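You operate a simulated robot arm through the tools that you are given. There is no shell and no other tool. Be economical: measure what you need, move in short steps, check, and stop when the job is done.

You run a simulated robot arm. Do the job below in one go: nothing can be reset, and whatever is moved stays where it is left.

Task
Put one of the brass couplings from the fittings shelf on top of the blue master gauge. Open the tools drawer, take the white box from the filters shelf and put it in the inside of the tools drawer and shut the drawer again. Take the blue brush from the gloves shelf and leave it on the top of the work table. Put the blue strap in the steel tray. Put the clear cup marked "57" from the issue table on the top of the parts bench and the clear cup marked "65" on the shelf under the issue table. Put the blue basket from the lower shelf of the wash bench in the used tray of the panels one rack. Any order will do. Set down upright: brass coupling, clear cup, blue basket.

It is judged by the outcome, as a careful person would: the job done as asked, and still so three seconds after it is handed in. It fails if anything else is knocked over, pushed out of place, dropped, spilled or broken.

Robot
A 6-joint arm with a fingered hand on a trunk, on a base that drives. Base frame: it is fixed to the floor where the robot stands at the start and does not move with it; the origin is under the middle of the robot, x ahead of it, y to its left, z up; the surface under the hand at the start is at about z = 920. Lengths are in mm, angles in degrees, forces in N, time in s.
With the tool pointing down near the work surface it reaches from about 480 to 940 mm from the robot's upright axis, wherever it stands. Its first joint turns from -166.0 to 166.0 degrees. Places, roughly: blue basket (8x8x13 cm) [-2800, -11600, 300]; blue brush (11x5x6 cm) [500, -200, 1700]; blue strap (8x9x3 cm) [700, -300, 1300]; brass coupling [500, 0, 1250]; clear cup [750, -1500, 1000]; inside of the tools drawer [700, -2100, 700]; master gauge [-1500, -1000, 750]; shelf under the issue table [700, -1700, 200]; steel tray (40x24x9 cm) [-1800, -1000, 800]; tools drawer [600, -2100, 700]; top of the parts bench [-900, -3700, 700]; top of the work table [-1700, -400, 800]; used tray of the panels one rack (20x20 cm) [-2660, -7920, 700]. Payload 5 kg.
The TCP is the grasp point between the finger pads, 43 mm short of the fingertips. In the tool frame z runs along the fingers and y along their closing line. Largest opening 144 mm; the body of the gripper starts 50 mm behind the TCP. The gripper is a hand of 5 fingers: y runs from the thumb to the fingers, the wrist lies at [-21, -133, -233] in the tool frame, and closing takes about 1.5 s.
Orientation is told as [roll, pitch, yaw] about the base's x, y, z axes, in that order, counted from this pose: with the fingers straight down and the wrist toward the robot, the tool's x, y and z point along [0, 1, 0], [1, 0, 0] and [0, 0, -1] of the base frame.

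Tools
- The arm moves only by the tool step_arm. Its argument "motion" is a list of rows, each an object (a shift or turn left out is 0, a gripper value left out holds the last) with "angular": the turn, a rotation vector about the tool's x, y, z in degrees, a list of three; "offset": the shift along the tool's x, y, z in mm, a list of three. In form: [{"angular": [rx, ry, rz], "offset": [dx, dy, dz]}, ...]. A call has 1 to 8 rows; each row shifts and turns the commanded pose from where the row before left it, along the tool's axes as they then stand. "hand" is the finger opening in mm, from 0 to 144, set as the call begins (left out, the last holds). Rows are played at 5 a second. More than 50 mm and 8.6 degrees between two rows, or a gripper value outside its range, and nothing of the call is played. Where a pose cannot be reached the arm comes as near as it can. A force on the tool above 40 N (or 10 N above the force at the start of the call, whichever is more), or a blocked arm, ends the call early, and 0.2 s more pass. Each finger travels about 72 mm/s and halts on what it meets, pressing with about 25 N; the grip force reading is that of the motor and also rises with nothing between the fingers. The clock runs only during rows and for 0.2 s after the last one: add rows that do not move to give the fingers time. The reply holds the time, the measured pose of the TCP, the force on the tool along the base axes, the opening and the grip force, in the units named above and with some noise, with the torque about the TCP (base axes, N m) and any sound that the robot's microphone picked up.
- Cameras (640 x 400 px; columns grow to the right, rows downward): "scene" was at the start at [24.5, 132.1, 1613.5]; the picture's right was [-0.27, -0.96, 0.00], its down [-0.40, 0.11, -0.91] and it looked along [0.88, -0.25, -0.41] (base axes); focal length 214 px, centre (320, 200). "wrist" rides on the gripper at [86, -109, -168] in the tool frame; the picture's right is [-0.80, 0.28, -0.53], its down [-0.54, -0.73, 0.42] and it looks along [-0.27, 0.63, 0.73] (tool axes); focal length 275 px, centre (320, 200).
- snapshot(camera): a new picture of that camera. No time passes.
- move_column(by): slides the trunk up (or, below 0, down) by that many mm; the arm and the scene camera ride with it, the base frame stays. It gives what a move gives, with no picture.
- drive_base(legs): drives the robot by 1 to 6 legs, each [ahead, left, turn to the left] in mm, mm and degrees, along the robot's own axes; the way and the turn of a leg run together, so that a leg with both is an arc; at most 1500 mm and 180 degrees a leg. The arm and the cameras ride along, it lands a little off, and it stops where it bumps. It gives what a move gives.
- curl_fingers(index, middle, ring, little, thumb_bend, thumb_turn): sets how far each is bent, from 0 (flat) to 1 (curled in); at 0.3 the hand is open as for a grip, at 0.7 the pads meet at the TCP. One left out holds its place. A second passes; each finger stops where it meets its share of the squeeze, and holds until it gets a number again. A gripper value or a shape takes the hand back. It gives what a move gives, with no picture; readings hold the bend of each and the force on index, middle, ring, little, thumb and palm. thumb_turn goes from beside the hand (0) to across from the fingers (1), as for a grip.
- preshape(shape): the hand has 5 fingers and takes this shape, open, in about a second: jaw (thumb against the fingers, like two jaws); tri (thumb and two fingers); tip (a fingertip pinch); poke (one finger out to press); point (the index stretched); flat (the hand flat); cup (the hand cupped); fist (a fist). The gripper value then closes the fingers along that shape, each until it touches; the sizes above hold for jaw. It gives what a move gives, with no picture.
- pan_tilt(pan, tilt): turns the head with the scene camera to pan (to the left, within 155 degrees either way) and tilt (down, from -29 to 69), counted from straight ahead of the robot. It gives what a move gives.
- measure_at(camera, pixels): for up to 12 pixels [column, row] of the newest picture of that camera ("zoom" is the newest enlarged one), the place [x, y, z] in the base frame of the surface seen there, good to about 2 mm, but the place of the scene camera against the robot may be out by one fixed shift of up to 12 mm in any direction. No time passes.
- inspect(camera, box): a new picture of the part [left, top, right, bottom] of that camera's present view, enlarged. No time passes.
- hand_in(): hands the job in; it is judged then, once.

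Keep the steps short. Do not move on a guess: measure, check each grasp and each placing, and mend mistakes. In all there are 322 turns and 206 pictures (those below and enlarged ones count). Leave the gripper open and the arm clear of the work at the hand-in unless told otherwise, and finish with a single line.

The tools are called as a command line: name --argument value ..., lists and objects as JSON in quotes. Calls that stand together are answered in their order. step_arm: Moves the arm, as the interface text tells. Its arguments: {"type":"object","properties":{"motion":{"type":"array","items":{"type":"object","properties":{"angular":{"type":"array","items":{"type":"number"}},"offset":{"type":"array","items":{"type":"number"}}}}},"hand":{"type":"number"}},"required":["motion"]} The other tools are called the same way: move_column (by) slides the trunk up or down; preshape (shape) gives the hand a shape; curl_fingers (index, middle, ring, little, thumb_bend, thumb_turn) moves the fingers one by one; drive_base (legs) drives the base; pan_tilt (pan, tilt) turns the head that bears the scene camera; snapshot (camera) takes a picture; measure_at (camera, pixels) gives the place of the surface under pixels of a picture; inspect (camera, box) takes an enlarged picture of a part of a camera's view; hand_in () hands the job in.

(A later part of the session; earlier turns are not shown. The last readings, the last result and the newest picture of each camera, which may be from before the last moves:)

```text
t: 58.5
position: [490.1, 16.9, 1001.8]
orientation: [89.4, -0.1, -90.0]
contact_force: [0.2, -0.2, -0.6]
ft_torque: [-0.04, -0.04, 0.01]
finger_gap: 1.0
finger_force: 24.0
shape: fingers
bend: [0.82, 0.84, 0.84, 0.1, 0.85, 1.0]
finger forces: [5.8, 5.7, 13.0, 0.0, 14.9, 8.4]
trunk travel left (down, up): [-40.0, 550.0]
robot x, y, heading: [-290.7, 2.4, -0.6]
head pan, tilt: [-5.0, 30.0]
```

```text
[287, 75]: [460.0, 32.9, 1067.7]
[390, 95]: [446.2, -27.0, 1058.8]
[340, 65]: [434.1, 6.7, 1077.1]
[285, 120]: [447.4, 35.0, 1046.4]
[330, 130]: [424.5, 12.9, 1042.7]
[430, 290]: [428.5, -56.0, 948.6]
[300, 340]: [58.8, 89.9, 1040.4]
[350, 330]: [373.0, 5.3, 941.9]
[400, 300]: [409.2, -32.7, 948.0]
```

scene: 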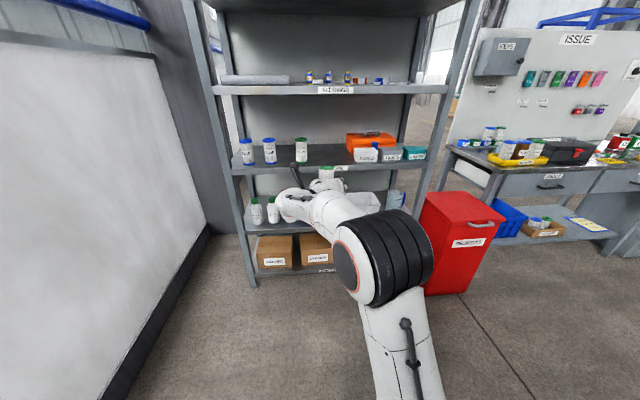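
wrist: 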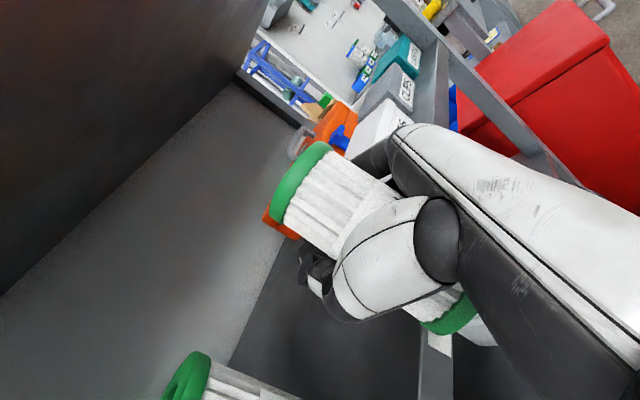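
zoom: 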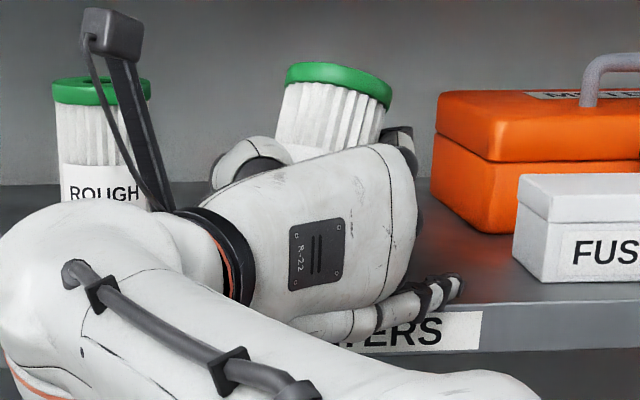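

The filter is now firmly in the palm but leans about 12° right and 13° forward. I lift and turn the hand so that the filter stands upright; then its base becomes the lowest part.

step_arm --motion '[{"offset": [30, 0, 0]}, {"angular": [0, 6, 0]}, {"angular": [0, 6, 0]}, {"angular": [0, 0, -6]}, {"angular": [0, 0, -6]}, {}]'

snapshot --camera "wrist"

inspect --camera "scene" --box '[280, 80, 400, 155]'

```text
t: 59.9
position: [487.9, 15.8, 1030.3]
orientation: [95.3, -12.0, -91.1]
contact_force: [0.6, 0.0, -0.4]
ft_torque: [0.02, -0.04, 0.0]
finger_gap: 1.1
finger_force: 23.8
shape: fingers
bend: [0.82, 0.84, 0.84, 0.1, 0.85, 1.0]
finger forces: [5.7, 5.4, 12.9, 0.1, 14.7, 8.6]
out of reach, approached as far as the arm can: row 3
trunk travel left (down, up): [-40.0, 550.0]
robot x, y, heading: [-289.6, 1.0, -0.8]
head pan, tilt: [-5.0, 30.0]
```

```text
175 pictures are left
```

wrist: 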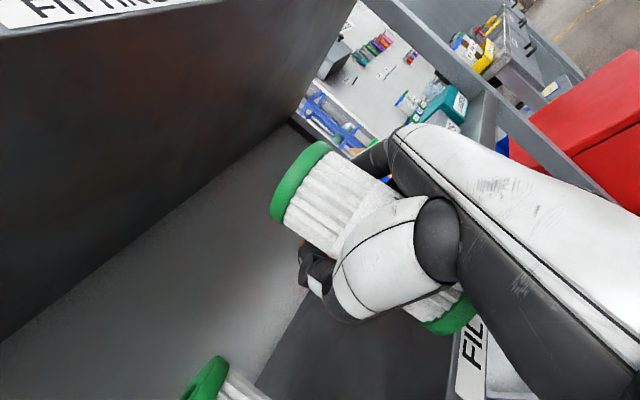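

```text
5.33 times, centred on (340, 118) of scene
```

zoom: 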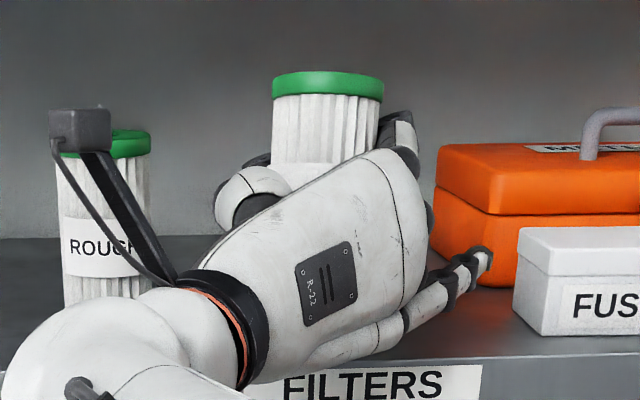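

measure_at --camera "wrist" --pixels '[[305, 160], [275, 205], [290, 225], [330, 195], [318, 246], [455, 325], [470, 305], [425, 325], [405, 308]]'

measure_at --camera "zoom" --pixels '[[328, 82], [328, 105], [328, 150], [273, 90], [382, 90], [300, 120], [430, 300], [350, 340], [410, 190]]'

```text
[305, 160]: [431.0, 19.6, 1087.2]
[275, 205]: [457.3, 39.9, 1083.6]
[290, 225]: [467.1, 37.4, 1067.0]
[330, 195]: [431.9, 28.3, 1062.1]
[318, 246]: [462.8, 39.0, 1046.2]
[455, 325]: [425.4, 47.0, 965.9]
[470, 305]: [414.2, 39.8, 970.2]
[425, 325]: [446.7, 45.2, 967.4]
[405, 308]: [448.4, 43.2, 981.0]
```

```text
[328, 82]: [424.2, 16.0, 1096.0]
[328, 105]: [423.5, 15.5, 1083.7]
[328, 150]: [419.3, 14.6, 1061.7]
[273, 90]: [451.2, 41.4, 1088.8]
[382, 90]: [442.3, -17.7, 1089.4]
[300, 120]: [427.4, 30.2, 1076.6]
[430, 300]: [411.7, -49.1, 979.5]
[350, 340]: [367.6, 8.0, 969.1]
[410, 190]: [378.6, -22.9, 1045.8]
```

move_column --by -40

step_arm --motion '[{"offset": [40, 0, 0]}, {"angular": [0, 6, 0]}, {"angular": [0, 0, -3]}]'

snapshot --camera "wrist"

inspect --camera "scene" --box '[280, 80, 400, 155]'

measure_at --camera "zoom" --pixels '[[328, 82], [328, 105], [328, 150], [273, 90], [382, 90], [300, 120]]'

measure_at --camera "wrist" --pixels '[[305, 160], [275, 205], [290, 225], [330, 195], [318, 246], [455, 325], [470, 305], [425, 325], [405, 308]]'

```text
t: 60.7
position: [488.3, 15.5, 991.1]
orientation: [95.2, -12.0, -91.1]
contact_force: [0.2, 0.5, -0.6]
ft_torque: [-0.01, -0.05, 0.03]
finger_gap: 1.0
finger_force: 24.1
shape: fingers
bend: [0.82, 0.84, 0.84, 0.1, 0.85, 1.0]
finger forces: [5.7, 5.4, 12.9, 0.0, 14.7, 8.6]
trunk travel left (down, up): [0.0, 590.0]
robot x, y, heading: [-289.2, -2.5, -0.8]
head pan, tilt: [-5.0, 30.0]
```

```text
t: 61.5
position: [486.2, 31.4, 1041.9]
orientation: [101.2, -14.9, -91.9]
contact_force: [-0.5, 0.9, -1.3]
ft_torque: [0.02, -0.06, -0.01]
finger_gap: 1.0
finger_force: 24.3
shape: fingers
bend: [0.82, 0.84, 0.84, 0.1, 0.85, 1.0]
finger forces: [5.7, 5.5, 12.9, 0.1, 14.8, 8.7]
out of reach, approached as far as the arm can: row 2
trunk travel left (down, up): [0.0, 590.0]
robot x, y, heading: [-292.0, 1.1, -0.9]
head pan, tilt: [-5.0, 30.0]
```

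```text
173 pictures are left
```

wrist: 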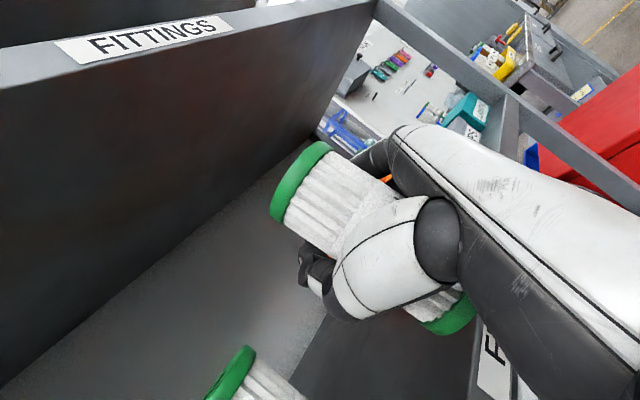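

```text
5.33 times, centred on (340, 118) of scene
```

zoom: 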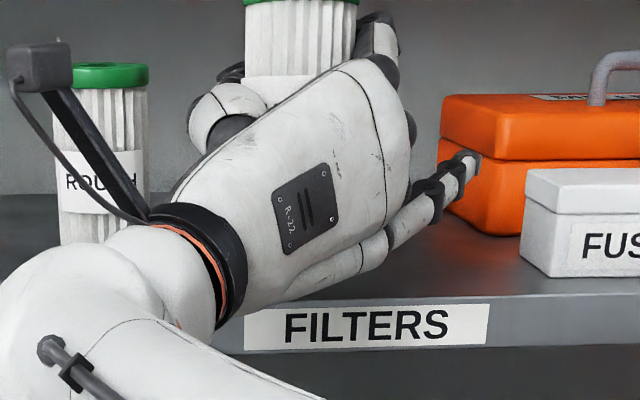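

```text
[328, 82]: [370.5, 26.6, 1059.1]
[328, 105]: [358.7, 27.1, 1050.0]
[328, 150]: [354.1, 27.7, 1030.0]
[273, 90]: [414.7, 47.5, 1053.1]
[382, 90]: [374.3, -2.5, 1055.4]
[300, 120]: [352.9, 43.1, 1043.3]
```

```text
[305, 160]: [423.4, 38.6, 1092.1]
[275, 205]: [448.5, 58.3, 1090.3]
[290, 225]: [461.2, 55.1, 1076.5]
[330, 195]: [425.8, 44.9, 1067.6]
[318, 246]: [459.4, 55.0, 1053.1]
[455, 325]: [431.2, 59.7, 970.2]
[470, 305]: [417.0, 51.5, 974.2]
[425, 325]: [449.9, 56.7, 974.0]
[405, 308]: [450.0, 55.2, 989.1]
```

measure_at --camera "zoom" --pixels '[[265, 300], [300, 296], [340, 285], [380, 265], [230, 310], [320, 270], [240, 290], [365, 352], [180, 330]]'

```text
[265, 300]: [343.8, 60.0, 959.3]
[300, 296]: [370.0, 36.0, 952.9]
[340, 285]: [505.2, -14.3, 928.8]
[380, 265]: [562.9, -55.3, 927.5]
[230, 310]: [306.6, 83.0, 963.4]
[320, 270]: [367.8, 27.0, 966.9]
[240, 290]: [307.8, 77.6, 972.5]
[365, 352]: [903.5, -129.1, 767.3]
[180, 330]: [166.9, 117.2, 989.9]
```

measure_at --camera "zoom" --pixels '[[335, 280], [350, 270], [365, 263], [380, 250], [395, 243], [410, 235], [425, 222], [440, 210]]'

```text
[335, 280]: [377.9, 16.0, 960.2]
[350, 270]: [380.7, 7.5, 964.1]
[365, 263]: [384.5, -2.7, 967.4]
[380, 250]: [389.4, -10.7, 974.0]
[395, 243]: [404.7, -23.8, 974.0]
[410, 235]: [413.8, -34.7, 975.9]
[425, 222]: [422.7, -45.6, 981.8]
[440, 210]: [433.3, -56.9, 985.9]
```

step_arm --motion '[{"offset": [-5, 0, 24]}, {"offset": [-5, 0, 24]}, {}]'

snapshot --camera "wrist"

measure_at --camera "wrist" --pixels '[[305, 160], [275, 205], [290, 225], [330, 195], [318, 246], [455, 325], [470, 305], [425, 325], [405, 308], [485, 325], [478, 345], [495, 340]]'

```text
t: 62.3
position: [535.3, 29.1, 1040.6]
orientation: [101.5, -14.9, -91.7]
contact_force: [0.2, -1.2, -1.6]
ft_torque: [-0.01, -0.05, 0.04]
finger_gap: 0.9
finger_force: 23.5
shape: fingers
bend: [0.82, 0.84, 0.84, 0.1, 0.85, 1.0]
finger forces: [5.7, 5.4, 12.9, 0.1, 14.6, 8.6]
trunk travel left (down, up): [0.0, 590.0]
robot x, y, heading: [-290.8, -1.4, -0.8]
head pan, tilt: [-5.0, 30.0]
```

```text
171 pictures are left
```

wrist: 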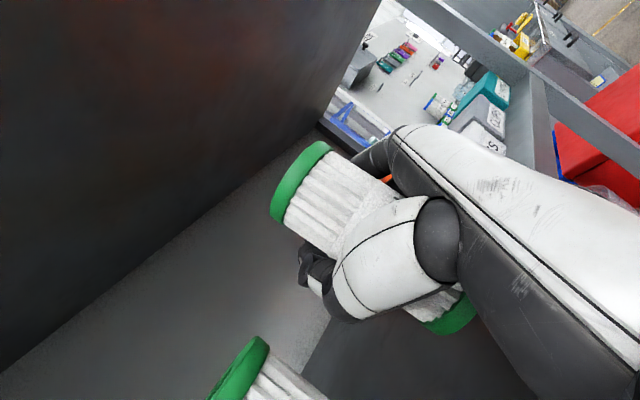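

```text
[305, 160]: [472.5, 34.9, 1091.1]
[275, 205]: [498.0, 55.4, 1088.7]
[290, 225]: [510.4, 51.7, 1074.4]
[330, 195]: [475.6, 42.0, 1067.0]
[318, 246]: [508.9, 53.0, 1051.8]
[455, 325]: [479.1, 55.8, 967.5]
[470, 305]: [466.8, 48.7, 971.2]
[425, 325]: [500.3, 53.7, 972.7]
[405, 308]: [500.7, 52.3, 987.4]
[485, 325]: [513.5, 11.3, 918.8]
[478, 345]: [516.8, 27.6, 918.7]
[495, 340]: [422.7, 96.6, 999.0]
```

step_arm --motion '[{"offset": [-28, -7.5, -5.7]}, {"offset": [-8, -2, -1.6]}, {"offset": [-4, -1, -0.8]}, {"offset": [-3, -0.8, -0.6]}, {"offset": [-3, -0.8, -0.6]}]'

snapshot --camera "wrist"

inspect --camera "scene" --box '[280, 80, 400, 155]'

```text
t: 63.5
position: [541.9, 48.4, 1017.4]
orientation: [101.0, -14.9, -91.9]
contact_force: [-0.1, 0.3, -1.0]
ft_torque: [-0.03, -0.07, 0.02]
finger_gap: 0.7
finger_force: 23.5
shape: fingers
bend: [0.82, 0.84, 0.84, 0.1, 0.85, 1.0]
finger forces: [5.6, 5.4, 12.8, 0.0, 14.8, 8.6]
out of reach, approached as far as the arm can: row 1, 2, 3, 4, 5
trunk travel left (down, up): [0.0, 590.0]
robot x, y, heading: [-288.1, -2.3, -0.4]
head pan, tilt: [-5.0, 30.0]
```

```text
170 pictures are left
```

wrist: 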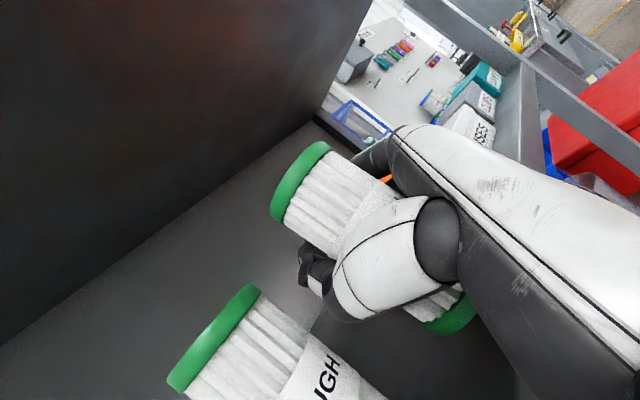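

```text
5.33 times, centred on (340, 118) of scene
```

zoom: 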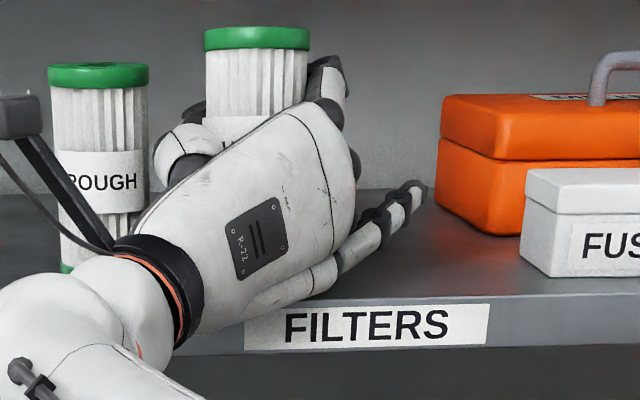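

The arm runs out at this posture. I move the base back and stretch the arm more, which flattens the forearm.

drive_base --legs '[[-130, 0, 0]]'

step_arm --motion '[{"offset": [-8, 0, 40]}, {"offset": [-8, 0, 40]}, {}]'

```text
t: 64.8
position: [410.0, 47.1, 1017.8]
orientation: [101.0, -14.9, -92.2]
contact_force: [0.5, -0.2, -0.7]
ft_torque: [0.0, -0.05, 0.0]
finger_gap: 0.8
finger_force: 23.2
shape: fingers
bend: [0.82, 0.84, 0.84, 0.1, 0.85, 1.0]
finger forces: [5.7, 5.4, 12.7, 0.0, 14.7, 8.7]
trunk travel left (down, up): [0.0, 590.0]
robot x, y, heading: [-420.4, 2.4, -0.9]
head pan, tilt: [-5.0, 30.0]
```

```text
t: 65.6
position: [494.0, 43.2, 1018.2]
orientation: [101.0, -14.9, -92.2]
contact_force: [0.0, -0.4, -2.0]
ft_torque: [0.04, -0.13, -0.02]
finger_gap: 0.7
finger_force: 23.8
shape: fingers
bend: [0.82, 0.84, 0.84, 0.1, 0.85, 1.0]
finger forces: [5.7, 5.4, 12.7, 0.0, 14.6, 8.4]
trunk travel left (down, up): [0.0, 590.0]
robot x, y, heading: [-422.6, -1.1, -0.9]
head pan, tilt: [-5.0, 30.0]
```

step_arm --motion '[{"offset": [-9, 9, 22]}, {"offset": [-8, 9, 22]}, {"offset": [-6, -1.5, -1.2]}, {}]'

snapshot --camera "wrist"

measure_at --camera "wrist" --pixels '[[305, 160], [275, 205], [455, 325], [470, 305], [425, 325], [405, 308]]'

```text
t: 66.6
position: [536.4, 22.3, 1008.1]
orientation: [101.0, -14.9, -92.2]
contact_force: [-0.6, 0.2, 0.0]
ft_torque: [0.01, -0.05, 0.0]
finger_gap: 1.1
finger_force: 22.9
shape: fingers
bend: [0.82, 0.84, 0.84, 0.1, 0.85, 1.0]
finger forces: [5.5, 5.3, 12.5, 0.0, 14.6, 8.1]
trunk travel left (down, up): [0.0, 590.0]
robot x, y, heading: [-422.7, 1.1, -1.0]
head pan, tilt: [-5.0, 30.0]
```

```text
168 pictures are left
```

wrist: 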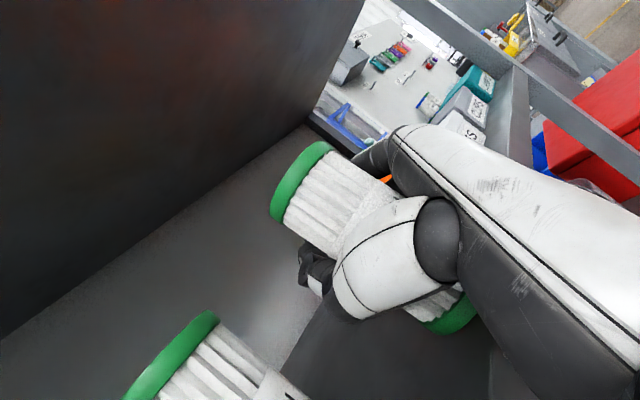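

```text
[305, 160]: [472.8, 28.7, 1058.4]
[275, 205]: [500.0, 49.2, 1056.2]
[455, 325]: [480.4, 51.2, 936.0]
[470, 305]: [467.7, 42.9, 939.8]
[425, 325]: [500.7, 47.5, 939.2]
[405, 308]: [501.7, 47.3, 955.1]
```

step_arm --motion '[{"offset": [-6, -1.5, -1.2]}, {"offset": [-3, -0.8, -0.6]}, {"offset": [-2, -0.5, -0.4]}]'

step_arm --motion '[{"offset": [-1, -0.2, -0.2]}, {"offset": [-1, -0.2, -0.2]}]'

snapshot --camera "wrist"

inspect --camera "scene" --box '[280, 80, 400, 155]'

measure_at --camera "wrist" --pixels '[[305, 160], [275, 205], [455, 325], [470, 305], [425, 325], [405, 308], [480, 325]]'

```text
t: 67.4
position: [535.8, 22.5, 999.3]
orientation: [101.3, -14.9, -92.2]
contact_force: [4.2, -1.1, 13.3]
ft_torque: [-0.35, 0.11, 0.12]
finger_gap: 0.6
finger_force: 22.7
shape: fingers
bend: [0.82, 0.84, 0.84, 0.1, 0.85, 1.0]
finger forces: [5.6, 4.8, 12.0, 3.5, 14.2, 4.9]
trunk travel left (down, up): [0.0, 590.0]
robot x, y, heading: [-423.2, -0.5, -0.8]
head pan, tilt: [-5.0, 30.0]
```

```text
t: 68.0
position: [535.1, 22.9, 996.9]
orientation: [101.2, -14.9, -92.3]
contact_force: [4.5, 0.6, 24.5]
ft_torque: [-0.69, 0.56, 0.09]
finger_gap: 1.0
finger_force: 22.0
shape: fingers
bend: [0.82, 0.84, 0.84, 0.1, 0.85, 1.0]
finger forces: [5.8, 2.9, 10.0, 10.5, 13.0, 2.3]
trunk travel left (down, up): [0.0, 590.0]
robot x, y, heading: [-424.4, 1.3, -0.5]
head pan, tilt: [-5.0, 30.0]
```

```text
167 pictures are left
```

wrist: 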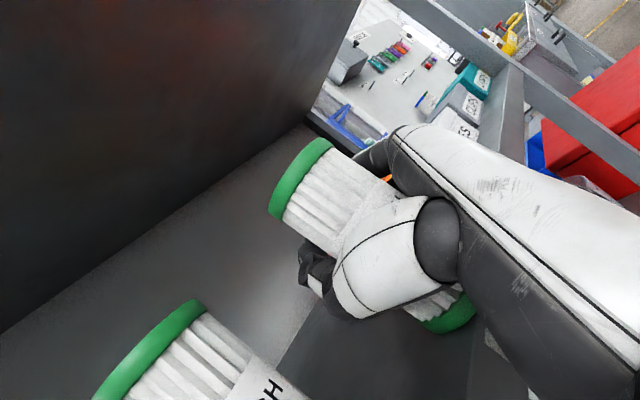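

```text
5.33 times, centred on (340, 118) of scene
```

zoom: 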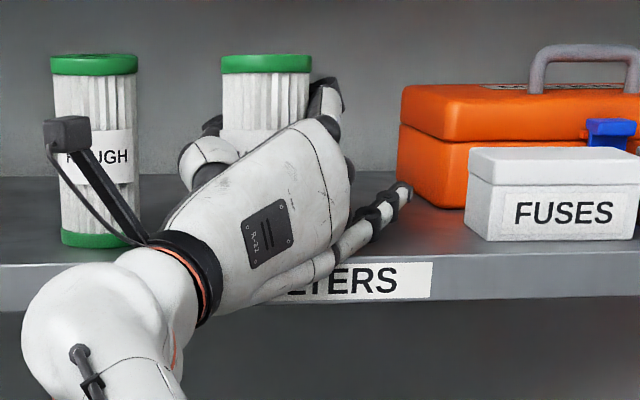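

```text
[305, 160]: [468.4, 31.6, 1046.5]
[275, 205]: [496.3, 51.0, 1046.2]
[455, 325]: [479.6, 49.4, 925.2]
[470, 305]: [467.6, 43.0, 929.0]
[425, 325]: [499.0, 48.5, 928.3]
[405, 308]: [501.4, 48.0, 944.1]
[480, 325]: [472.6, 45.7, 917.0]
```

Filter base is on the shelf (top at 1048, same as its neighbour). I open gently.

curl_fingers --index 0.6 --middle 0.6 --ring 0.6 --thumb_bend 0.65

inspect --camera "scene" --box '[280, 80, 400, 155]'

snapshot --camera "wrist"

```text
t: 69.0
position: [534.1, 23.3, 997.2]
orientation: [101.4, -14.9, -92.3]
contact_force: [-1.5, 0.4, 26.0]
ft_torque: [-0.91, 1.65, -0.18]
finger_gap: 44.6
finger_force: 23.5
shape: fingers
bend: [0.56, 0.6, 0.6, 0.1, 0.65, 1.0]
finger forces: [14.5, 0.0, 0.0, 19.7, 13.8, 0.1]
trunk travel left (down, up): [0.0, 590.0]
robot x, y, heading: [-421.4, 4.0, -0.6]
head pan, tilt: [-5.0, 30.0]
```

```text
5.33 times, centred on (340, 118) of scene
```

zoom: 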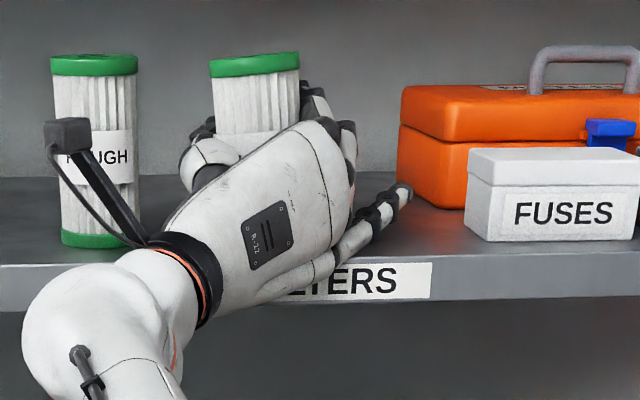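

```text
164 pictures are left
```

wrist: 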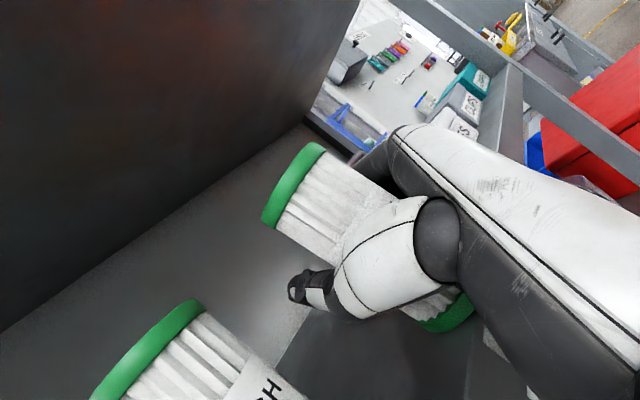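

curl_fingers --index 0.42 --middle 0.45 --ring 0.45 --thumb_bend 0.55

inspect --camera "scene" --box '[280, 80, 400, 155]'

```text
t: 70.0
position: [533.5, 22.3, 996.7]
orientation: [101.2, -14.8, -92.3]
contact_force: [-4.3, 2.1, 24.5]
ft_torque: [-1.26, 1.9, -0.32]
finger_gap: 83.3
finger_force: 12.4
shape: fingers
bend: [0.42, 0.45, 0.45, 0.1, 0.55, 1.0]
finger forces: [0.3, 0.0, 0.0, 24.3, 0.0, 0.0]
trunk travel left (down, up): [0.0, 590.0]
robot x, y, heading: [-425.1, 0.1, -0.7]
head pan, tilt: [-5.0, 30.0]
```

```text
5.33 times, centred on (340, 118) of scene
```

zoom: 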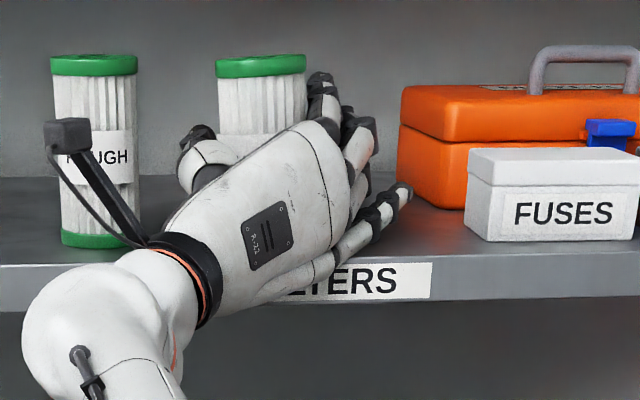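

curl_fingers --index 0.2 --middle 0.25 --ring 0.25 --thumb_bend 0.42

snapshot --camera "wrist"

inspect --camera "scene" --box '[280, 80, 400, 155]'

```text
t: 71.0
position: [535.1, 21.6, 997.9]
orientation: [101.1, -14.9, -92.4]
contact_force: [-4.3, 0.9, 25.8]
ft_torque: [-1.31, 1.92, -0.33]
finger_gap: 148.8
finger_force: 12.0
shape: fingers
bend: [0.2, 0.25, 0.25, 0.1, 0.42, 1.0]
finger forces: [0.1, 0.1, 0.0, 24.5, 0.0, 0.1]
trunk travel left (down, up): [0.0, 590.0]
robot x, y, heading: [-423.5, 2.6, -0.8]
head pan, tilt: [-5.0, 30.0]
```

```text
162 pictures are left
```

wrist: 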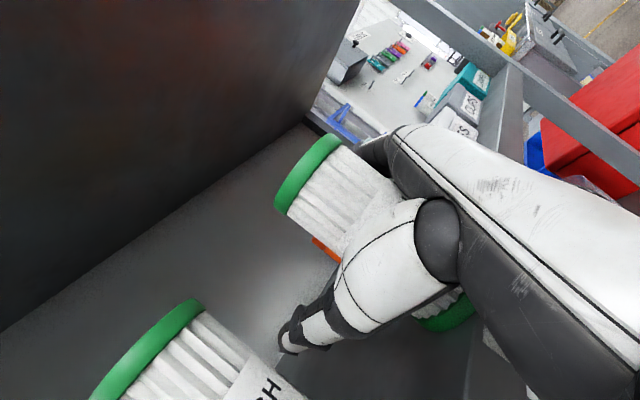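

```text
5.33 times, centred on (340, 118) of scene
```

zoom: 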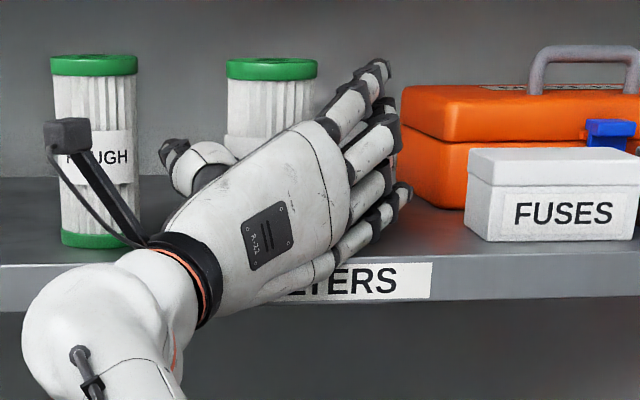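

Filter stands upright, free. I raise a few mm and pull straight back.

step_arm --motion '[{"offset": [4, 1, 0.8]}, {"offset": [4, 0, -20]}, {"offset": [6, 0, -30]}, {"offset": [8, 0, -40]}, {"offset": [8, 0, -40]}]'

snapshot --camera "wrist"

inspect --camera "scene" --box '[260, 80, 420, 180]'

```text
t: 72.2
position: [411.4, 39.2, 1013.3]
orientation: [100.5, -15.0, -92.6]
contact_force: [0.3, 0.3, -1.4]
ft_torque: [0.02, -0.13, 0.03]
finger_gap: 148.9
finger_force: 0.0
shape: fingers
bend: [0.2, 0.25, 0.25, 0.1, 0.42, 1.0]
finger forces: [0.0, 0.0, 0.1, 0.1, 0.0, 0.0]
out of reach, approached as far as the arm can: row 4, 5
trunk travel left (down, up): [0.0, 590.0]
robot x, y, heading: [-420.4, 1.6, -1.1]
head pan, tilt: [-5.0, 30.0]
```

```text
160 pictures are left
```

wrist: 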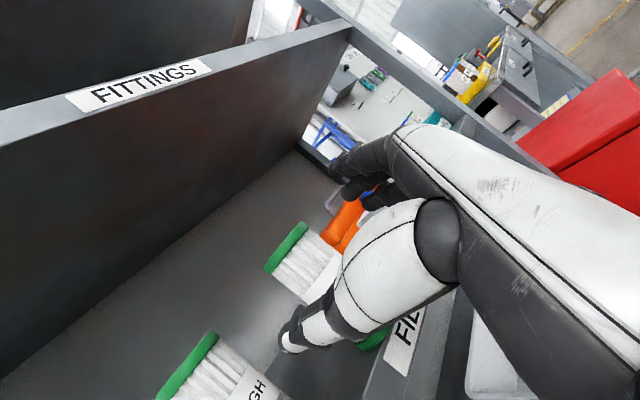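

```text
4.00 times, centred on (340, 130) of scene
```

zoom: 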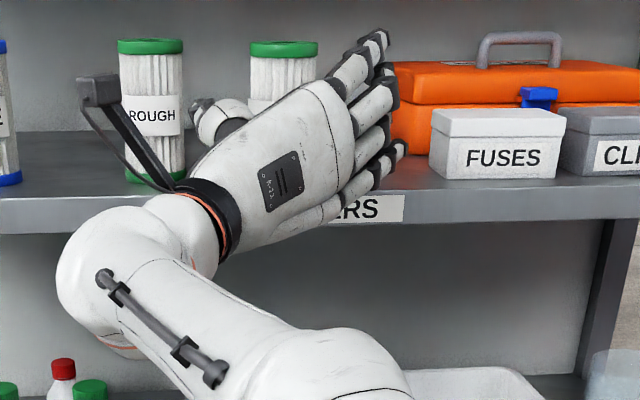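

drive_base --legs '[[-120, 0, 0]]'

step_arm --motion '[{"angular": [0, 0, 7.5]}, {"angular": [0, 0, 7.5]}, {"angular": [0, -6, 0]}, {"angular": [0, -4.5, 0]}, {}]' --hand 120

```text
t: 73.4
position: [291.3, 41.1, 1013.7]
orientation: [100.7, -14.9, -92.5]
contact_force: [-0.8, -0.1, 0.2]
ft_torque: [-0.01, 0.0, 0.02]
finger_gap: 149.3
finger_force: 0.0
shape: fingers
bend: [0.2, 0.25, 0.25, 0.1, 0.42, 1.0]
finger forces: [0.1, 0.1, 0.0, 0.0, 0.0, 0.1]
trunk travel left (down, up): [0.0, 590.0]
robot x, y, heading: [-543.6, 5.6, -0.8]
head pan, tilt: [-5.0, 30.0]
```

```text
t: 74.6
position: [290.8, 40.4, 1013.6]
orientation: [89.7, -0.2, -89.8]
contact_force: [-0.2, -0.3, -0.3]
ft_torque: [0.0, -0.01, 0.01]
finger_gap: 120.4
finger_force: 0.0
shape: jaw
bend: [0.26, 0.33, 0.31, 0.32, 0.48, 0.99]
finger forces: [0.1, 0.0, 0.1, 0.0, 0.0, 0.1]
trunk travel left (down, up): [0.0, 590.0]
robot x, y, heading: [-544.0, 3.9, -0.7]
head pan, tilt: [-5.0, 30.0]
```

step_arm --motion '[{"offset": [5, 24, 0]}, {}]'

snapshot --camera "wrist"

snapshot --camera "scene"

```text
t: 75.2
position: [291.0, 18.6, 1019.0]
orientation: [89.7, -0.2, -89.8]
contact_force: [-0.6, 0.4, 0.0]
ft_torque: [0.04, -0.03, -0.02]
finger_gap: 120.1
finger_force: 0.1
shape: jaw
bend: [0.26, 0.33, 0.31, 0.32, 0.48, 0.99]
finger forces: [0.0, 0.0, 0.0, 0.0, 0.0, 0.0]
trunk travel left (down, up): [0.0, 590.0]
robot x, y, heading: [-544.8, 6.5, -1.0]
head pan, tilt: [-5.0, 30.0]
```

```text
158 pictures are left
```

wrist: 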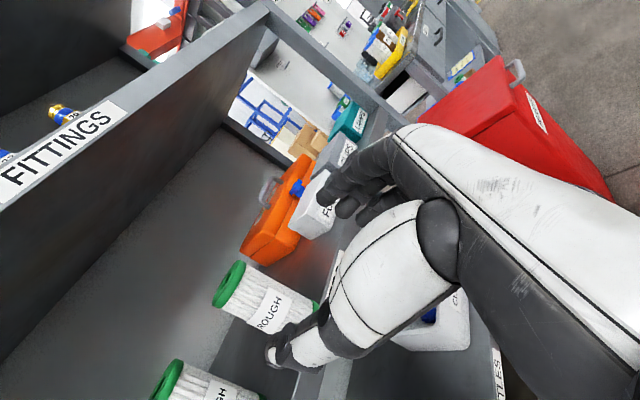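

```text
157 pictures are left
```

scene: 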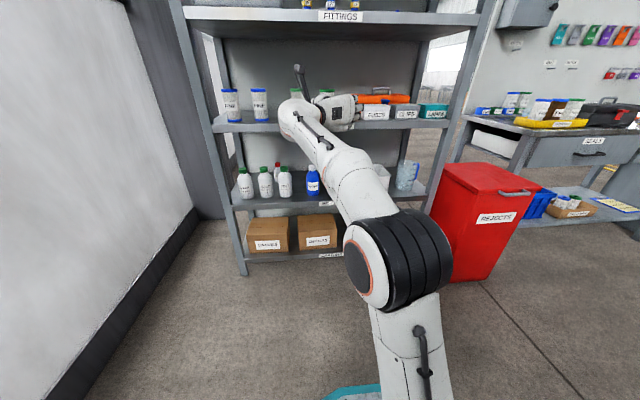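

inspect --camera "wrist" --box '[140, 240, 340, 365]'

measure_at --camera "zoom" --pixels '[[245, 150], [320, 78], [278, 105], [330, 100], [265, 195], [420, 170], [75, 480], [140, 400], [130, 400], [300, 195]]'

```text
3.20 times, centred on (240, 302) of wrist
```

zoom: 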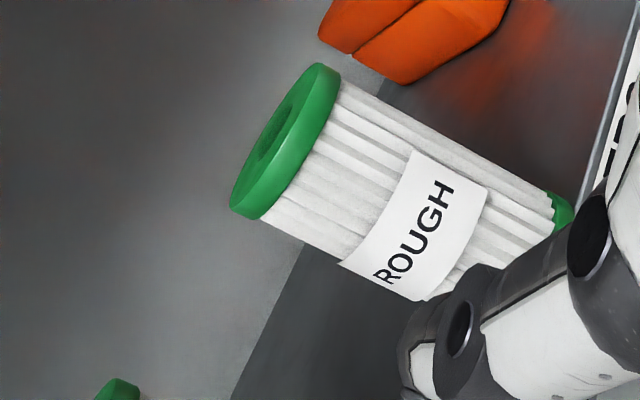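

```text
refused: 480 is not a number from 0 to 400
```

measure_at --camera "zoom" --pixels '[[232, 205], [325, 66], [300, 85], [250, 150], [300, 160], [330, 100], [265, 215], [420, 230], [300, 230]]'

```text
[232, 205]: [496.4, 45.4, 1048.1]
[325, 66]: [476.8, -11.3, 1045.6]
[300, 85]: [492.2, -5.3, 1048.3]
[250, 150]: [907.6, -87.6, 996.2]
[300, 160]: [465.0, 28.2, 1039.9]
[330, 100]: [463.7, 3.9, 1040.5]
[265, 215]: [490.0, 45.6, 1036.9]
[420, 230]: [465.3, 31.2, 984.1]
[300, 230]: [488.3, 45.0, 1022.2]
```

drive_base --legs '[[150, 0, 0]]'

snapshot --camera "wrist"

```text
t: 76.6
position: [442.8, 16.4, 1020.4]
orientation: [89.7, -0.2, -89.8]
contact_force: [0.0, 0.6, 0.0]
ft_torque: [0.01, 0.03, 0.01]
finger_gap: 120.1
finger_force: 0.1
shape: jaw
bend: [0.26, 0.33, 0.31, 0.32, 0.48, 0.99]
finger forces: [0.0, 0.0, 0.0, 0.0, 0.0, 0.1]
trunk travel left (down, up): [0.0, 590.0]
robot x, y, heading: [-390.8, -0.6, -0.9]
head pan, tilt: [-5.0, 30.0]
```

```text
155 pictures are left
```

wrist: 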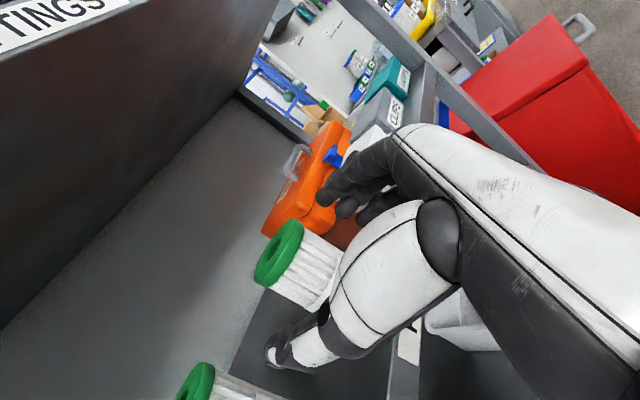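

Filter lies between thumb and fingers. I go down 10 and forward 36, then close.

step_arm --motion '[{"offset": [-9, 0, 0]}, {"offset": [0, 0, 20]}, {"offset": [0, 0, 16]}, {}]'

step_arm --motion '[{}, {}, {}, {}, {}, {}, {}, {}]' --hand 50

snapshot --camera "wrist"

inspect --camera "scene" --box '[260, 80, 420, 180]'

```text
t: 77.6
position: [479.6, 15.8, 1009.5]
orientation: [89.7, -0.1, -89.7]
contact_force: [0.8, -0.9, -0.7]
ft_torque: [0.0, 0.01, 0.0]
finger_gap: 119.9
finger_force: 0.1
shape: jaw
bend: [0.26, 0.33, 0.31, 0.32, 0.48, 0.99]
finger forces: [0.0, 0.0, 0.2, 0.0, 0.0, 0.0]
trunk travel left (down, up): [0.0, 590.0]
robot x, y, heading: [-391.8, 1.9, -1.2]
head pan, tilt: [-5.0, 30.0]
```

```text
t: 79.4
position: [479.7, 16.0, 1008.9]
orientation: [89.8, -0.1, -89.8]
contact_force: [0.2, -0.3, 0.4]
ft_torque: [-0.04, 0.01, 0.04]
finger_gap: 51.0
finger_force: 0.0
shape: jaw
bend: [0.74, 0.51, 0.48, 0.46, 0.73, 1.0]
finger forces: [0.2, 0.2, 1.0, 0.4, 1.3, 0.0]
trunk travel left (down, up): [0.0, 590.0]
robot x, y, heading: [-391.3, 0.9, -1.0]
head pan, tilt: [-5.0, 30.0]
```

```text
154 pictures are left
```

wrist: 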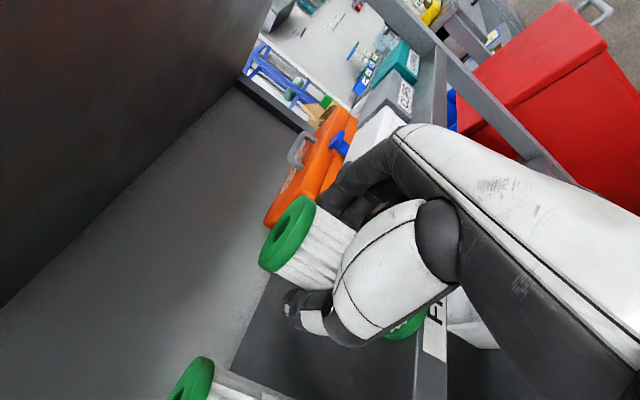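

```text
4.00 times, centred on (340, 130) of scene
```

zoom: 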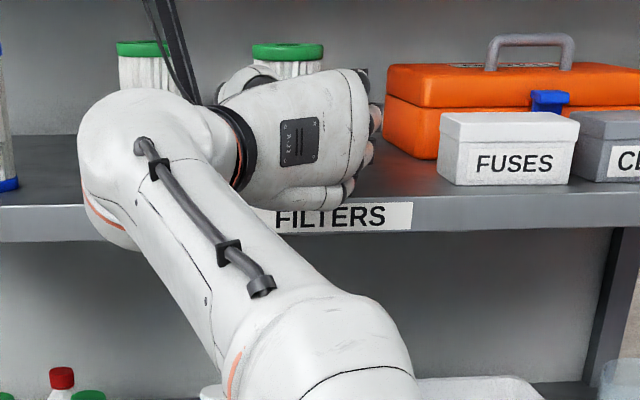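

step_arm --motion '[{}, {}, {}]' --hand 40

snapshot --camera "wrist"

```text
t: 80.2
position: [480.1, 16.3, 1008.2]
orientation: [89.8, -0.1, -89.8]
contact_force: [-0.6, -0.6, 1.1]
ft_torque: [-0.12, -0.02, 0.04]
finger_gap: 49.4
finger_force: 24.7
shape: jaw
bend: [0.74, 0.53, 0.49, 0.47, 0.74, 1.0]
finger forces: [11.2, 5.9, 2.5, 1.4, 20.4, 0.0]
trunk travel left (down, up): [0.0, 590.0]
robot x, y, heading: [-390.0, 4.8, -1.0]
head pan, tilt: [-5.0, 30.0]
```

```text
152 pictures are left
```

wrist: 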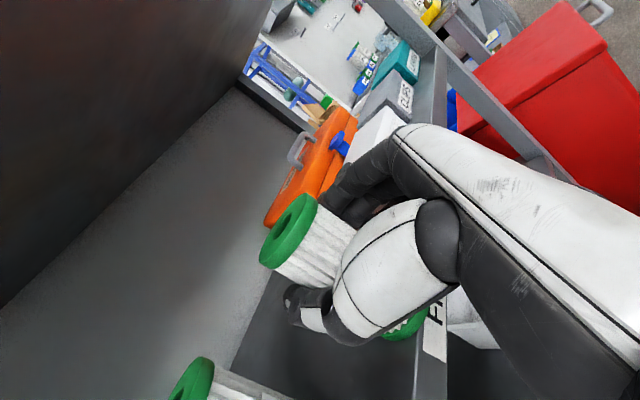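

step_arm --motion '[{"offset": [5, 0, 0]}, {"offset": [5, 0, 0]}]'

drive_base --legs '[[55, 0, 0]]'

snapshot --camera "wrist"

measure_at --camera "wrist" --pixels '[[262, 260], [300, 198], [318, 205], [280, 272], [300, 240], [385, 333], [400, 330], [180, 390]]'

```text
t: 80.8
position: [479.1, 17.0, 1020.3]
orientation: [89.7, -0.1, -89.6]
contact_force: [0.0, 0.8, -1.5]
ft_torque: [0.02, 0.01, 0.0]
finger_gap: 49.2
finger_force: 24.6
shape: jaw
bend: [0.74, 0.53, 0.5, 0.47, 0.74, 1.0]
finger forces: [11.2, 5.5, 2.7, 1.4, 20.8, 0.0]
trunk travel left (down, up): [0.0, 590.0]
robot x, y, heading: [-393.5, 1.6, -1.0]
head pan, tilt: [-5.0, 30.0]
```

```text
t: 81.8
position: [534.5, 15.7, 1020.0]
orientation: [89.8, -0.1, -89.7]
contact_force: [0.2, 0.0, -0.8]
ft_torque: [0.0, 0.04, 0.01]
finger_gap: 49.2
finger_force: 24.8
shape: jaw
bend: [0.74, 0.53, 0.5, 0.47, 0.74, 1.0]
finger forces: [11.1, 5.4, 2.7, 1.4, 20.8, 0.0]
trunk travel left (down, up): [0.0, 590.0]
robot x, y, heading: [-335.4, 0.4, -0.7]
head pan, tilt: [-5.0, 30.0]
```

```text
151 pictures are left
```

wrist: 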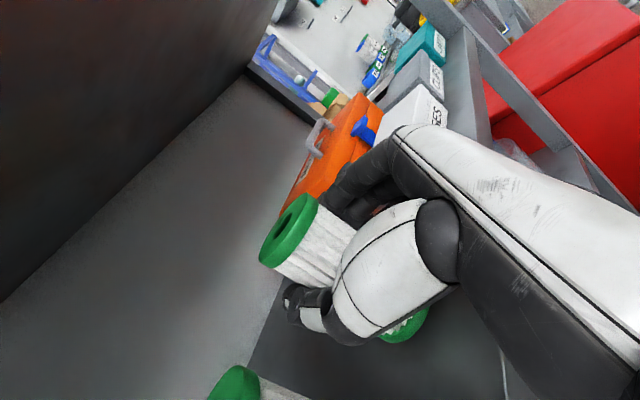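

```text
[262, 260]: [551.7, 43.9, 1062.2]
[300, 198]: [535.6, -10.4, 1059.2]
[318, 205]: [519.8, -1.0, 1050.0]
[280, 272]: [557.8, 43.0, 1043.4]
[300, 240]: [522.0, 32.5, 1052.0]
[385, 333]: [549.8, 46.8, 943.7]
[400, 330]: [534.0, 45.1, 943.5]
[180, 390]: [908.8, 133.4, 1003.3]
```

step_arm --motion '[{"offset": [-5, 0, 2]}, {"offset": [-4, 0, 0]}, {"offset": [-2, 0, 0]}]'

step_arm --motion '[{}, {}, {}, {}, {}]' --hand 95

snapshot --camera "wrist"

```text
t: 82.5
position: [537.9, 15.0, 1009.4]
orientation: [89.7, 0.0, -89.7]
contact_force: [0.3, 0.3, -1.2]
ft_torque: [0.02, -0.01, 0.0]
finger_gap: 49.3
finger_force: 25.0
shape: jaw
bend: [0.74, 0.53, 0.5, 0.47, 0.74, 1.0]
finger forces: [11.1, 5.5, 2.8, 1.4, 20.7, 0.0]
trunk travel left (down, up): [0.0, 590.0]
robot x, y, heading: [-337.6, 2.6, -0.8]
head pan, tilt: [-5.0, 30.0]
```

```text
t: 83.8
position: [537.8, 15.2, 1009.0]
orientation: [89.8, -0.1, -89.7]
contact_force: [0.2, -0.7, -0.1]
ft_torque: [0.01, 0.01, -0.01]
finger_gap: 94.7
finger_force: 0.1
shape: jaw
bend: [0.28, 0.39, 0.36, 0.36, 0.62, 1.0]
finger forces: [0.0, 0.1, 0.0, 0.0, 0.1, 0.0]
trunk travel left (down, up): [0.0, 590.0]
robot x, y, heading: [-333.6, -3.9, -0.7]
head pan, tilt: [-5.0, 30.0]
```

```text
150 pictures are left
```

wrist: 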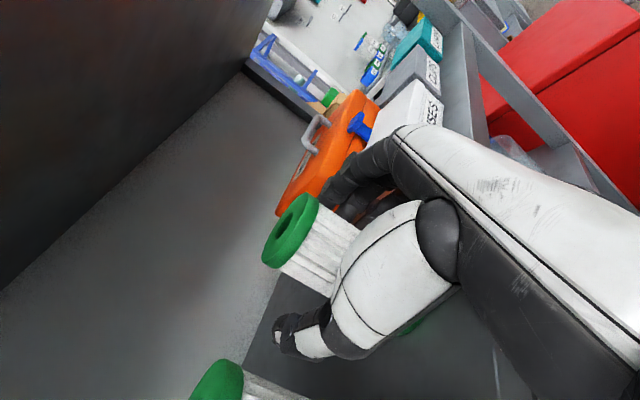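

Filter stands. I drive straight back and check the shelf.

drive_base --legs '[[-300, 0, 0]]'

snapshot --camera "wrist"

inspect --camera "scene" --box '[180, 40, 460, 215]'

```text
t: 85.8
position: [236.2, 20.7, 1010.2]
orientation: [89.7, -0.1, -89.8]
contact_force: [0.4, 0.3, -0.4]
ft_torque: [0.02, -0.01, 0.02]
finger_gap: 94.6
finger_force: 0.1
shape: jaw
bend: [0.28, 0.39, 0.36, 0.36, 0.62, 1.0]
finger forces: [0.0, 0.0, 0.0, 0.1, 0.0, 0.0]
trunk travel left (down, up): [0.0, 590.0]
robot x, y, heading: [-636.2, 9.0, -1.1]
head pan, tilt: [-5.0, 30.0]
```

```text
149 pictures are left
```

wrist: 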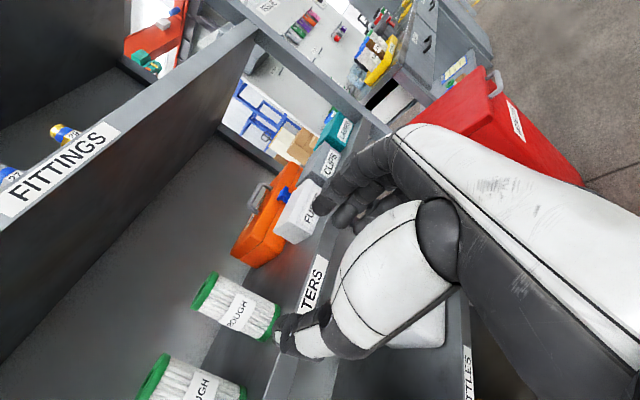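

```text
2.29 times, centred on (320, 128) of scene
```

zoom: 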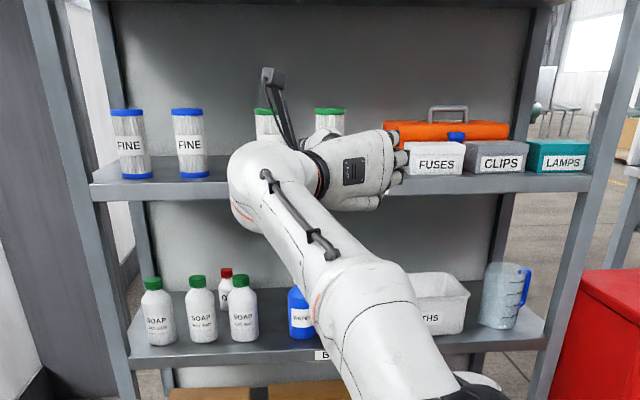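

Shelf is back in order. Now reorient the hand to point down for the coupling.

step_arm --motion '[{"angular": [0, -8.5, 0]}, {"angular": [0, -8.5, 0]}, {"angular": [0, -8.5, 0]}, {"angular": [0, -8.5, 0]}, {"angular": [0, -8.5, 0]}, {"angular": [0, -8.5, 0]}, {"angular": [0, -8.5, 0]}, {"angular": [0, -8.5, 0]}]'

step_arm --motion '[{"angular": [0, -8.5, 0]}, {"angular": [0, -8.5, 0]}, {"angular": [0, -4.8, 0]}, {"angular": [0, 0, -8.5]}, {"angular": [0, 0, -8.5]}, {"angular": [0, 0, -8.5]}, {"angular": [0, 0, -8.5]}, {"angular": [0, 0, -8.5]}]'

step_arm --motion '[{"angular": [0, 0, -8.5]}, {"angular": [0, 0, -8.5]}, {"angular": [0, 0, -8.5]}, {"angular": [0, 0, -8.5]}, {"angular": [0, 0, -8.5]}, {"angular": [0, 0, -4.8]}]'

move_column --by 400

move_column --by 190

```text
t: 87.6
position: [107.4, 33.8, 856.5]
orientation: [21.5, 0.0, -89.7]
contact_force: [0.5, 0.3, 0.4]
ft_torque: [-0.05, -0.01, 0.0]
finger_gap: 94.8
finger_force: 0.0
shape: jaw
bend: [0.27, 0.39, 0.36, 0.36, 0.62, 1.0]
finger forces: [0.0, 0.0, 0.0, 0.0, 0.0, 0.1]
out of reach, approached as far as the arm can: row 3, 4, 5, 6, 7, 8
trunk travel left (down, up): [0.0, 590.0]
robot x, y, heading: [-637.7, 4.3, -0.6]
head pan, tilt: [-5.0, 30.0]
```

```text
t: 89.4
position: [136.1, 64.9, 851.8]
orientation: [6.2, -5.2, -50.3]
contact_force: [-0.2, -0.9, -0.4]
ft_torque: [-0.03, 0.01, -0.03]
finger_gap: 94.8
finger_force: 0.0
shape: jaw
bend: [0.27, 0.39, 0.36, 0.36, 0.62, 1.0]
finger forces: [0.0, 0.0, 0.0, 0.0, 0.0, 0.0]
out of reach, approached as far as the arm can: row 1, 2, 3, 4, 5, 6, 7, 8
trunk travel left (down, up): [0.0, 590.0]
robot x, y, heading: [-635.9, 2.2, -0.7]
head pan, tilt: [-5.0, 30.0]
```

```text
t: 90.8
position: [165.9, 73.7, 878.0]
orientation: [0.2, -8.2, -2.7]
contact_force: [0.5, 0.5, -0.3]
ft_torque: [-0.01, -0.01, -0.01]
finger_gap: 94.9
finger_force: 0.2
shape: jaw
bend: [0.27, 0.39, 0.36, 0.36, 0.62, 1.0]
finger forces: [0.0, 0.0, 0.1, 0.0, 0.0, 0.0]
out of reach, approached as far as the arm can: row 1, 2, 3, 4
trunk travel left (down, up): [0.0, 590.0]
robot x, y, heading: [-636.7, 8.3, -0.8]
head pan, tilt: [-5.0, 30.0]
```

```text
t: 94.6
position: [165.0, 72.6, 1278.6]
orientation: [0.3, -8.1, -2.8]
contact_force: [-0.3, 0.4, 0.5]
ft_torque: [0.01, -0.01, 0.0]
finger_gap: 94.6
finger_force: 0.0
shape: jaw
bend: [0.27, 0.39, 0.36, 0.36, 0.62, 1.0]
finger forces: [0.0, 0.0, 0.0, 0.0, 0.0, 0.0]
trunk travel left (down, up): [-400.0, 190.0]
robot x, y, heading: [-637.0, 8.1, -0.5]
head pan, tilt: [-5.0, 30.0]
```

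```text
t: 96.7
position: [165.8, 72.5, 1468.1]
orientation: [0.3, -8.0, -2.8]
contact_force: [-0.7, 0.1, -0.4]
ft_torque: [-0.02, -0.02, -0.03]
finger_gap: 94.7
finger_force: 0.1
shape: jaw
bend: [0.27, 0.39, 0.36, 0.36, 0.62, 1.0]
finger forces: [0.0, 0.0, 0.1, 0.0, 0.1, 0.1]
trunk travel left (down, up): [-590.0, 0.0]
robot x, y, heading: [-635.1, 4.4, -0.9]
head pan, tilt: [-5.0, 30.0]
```

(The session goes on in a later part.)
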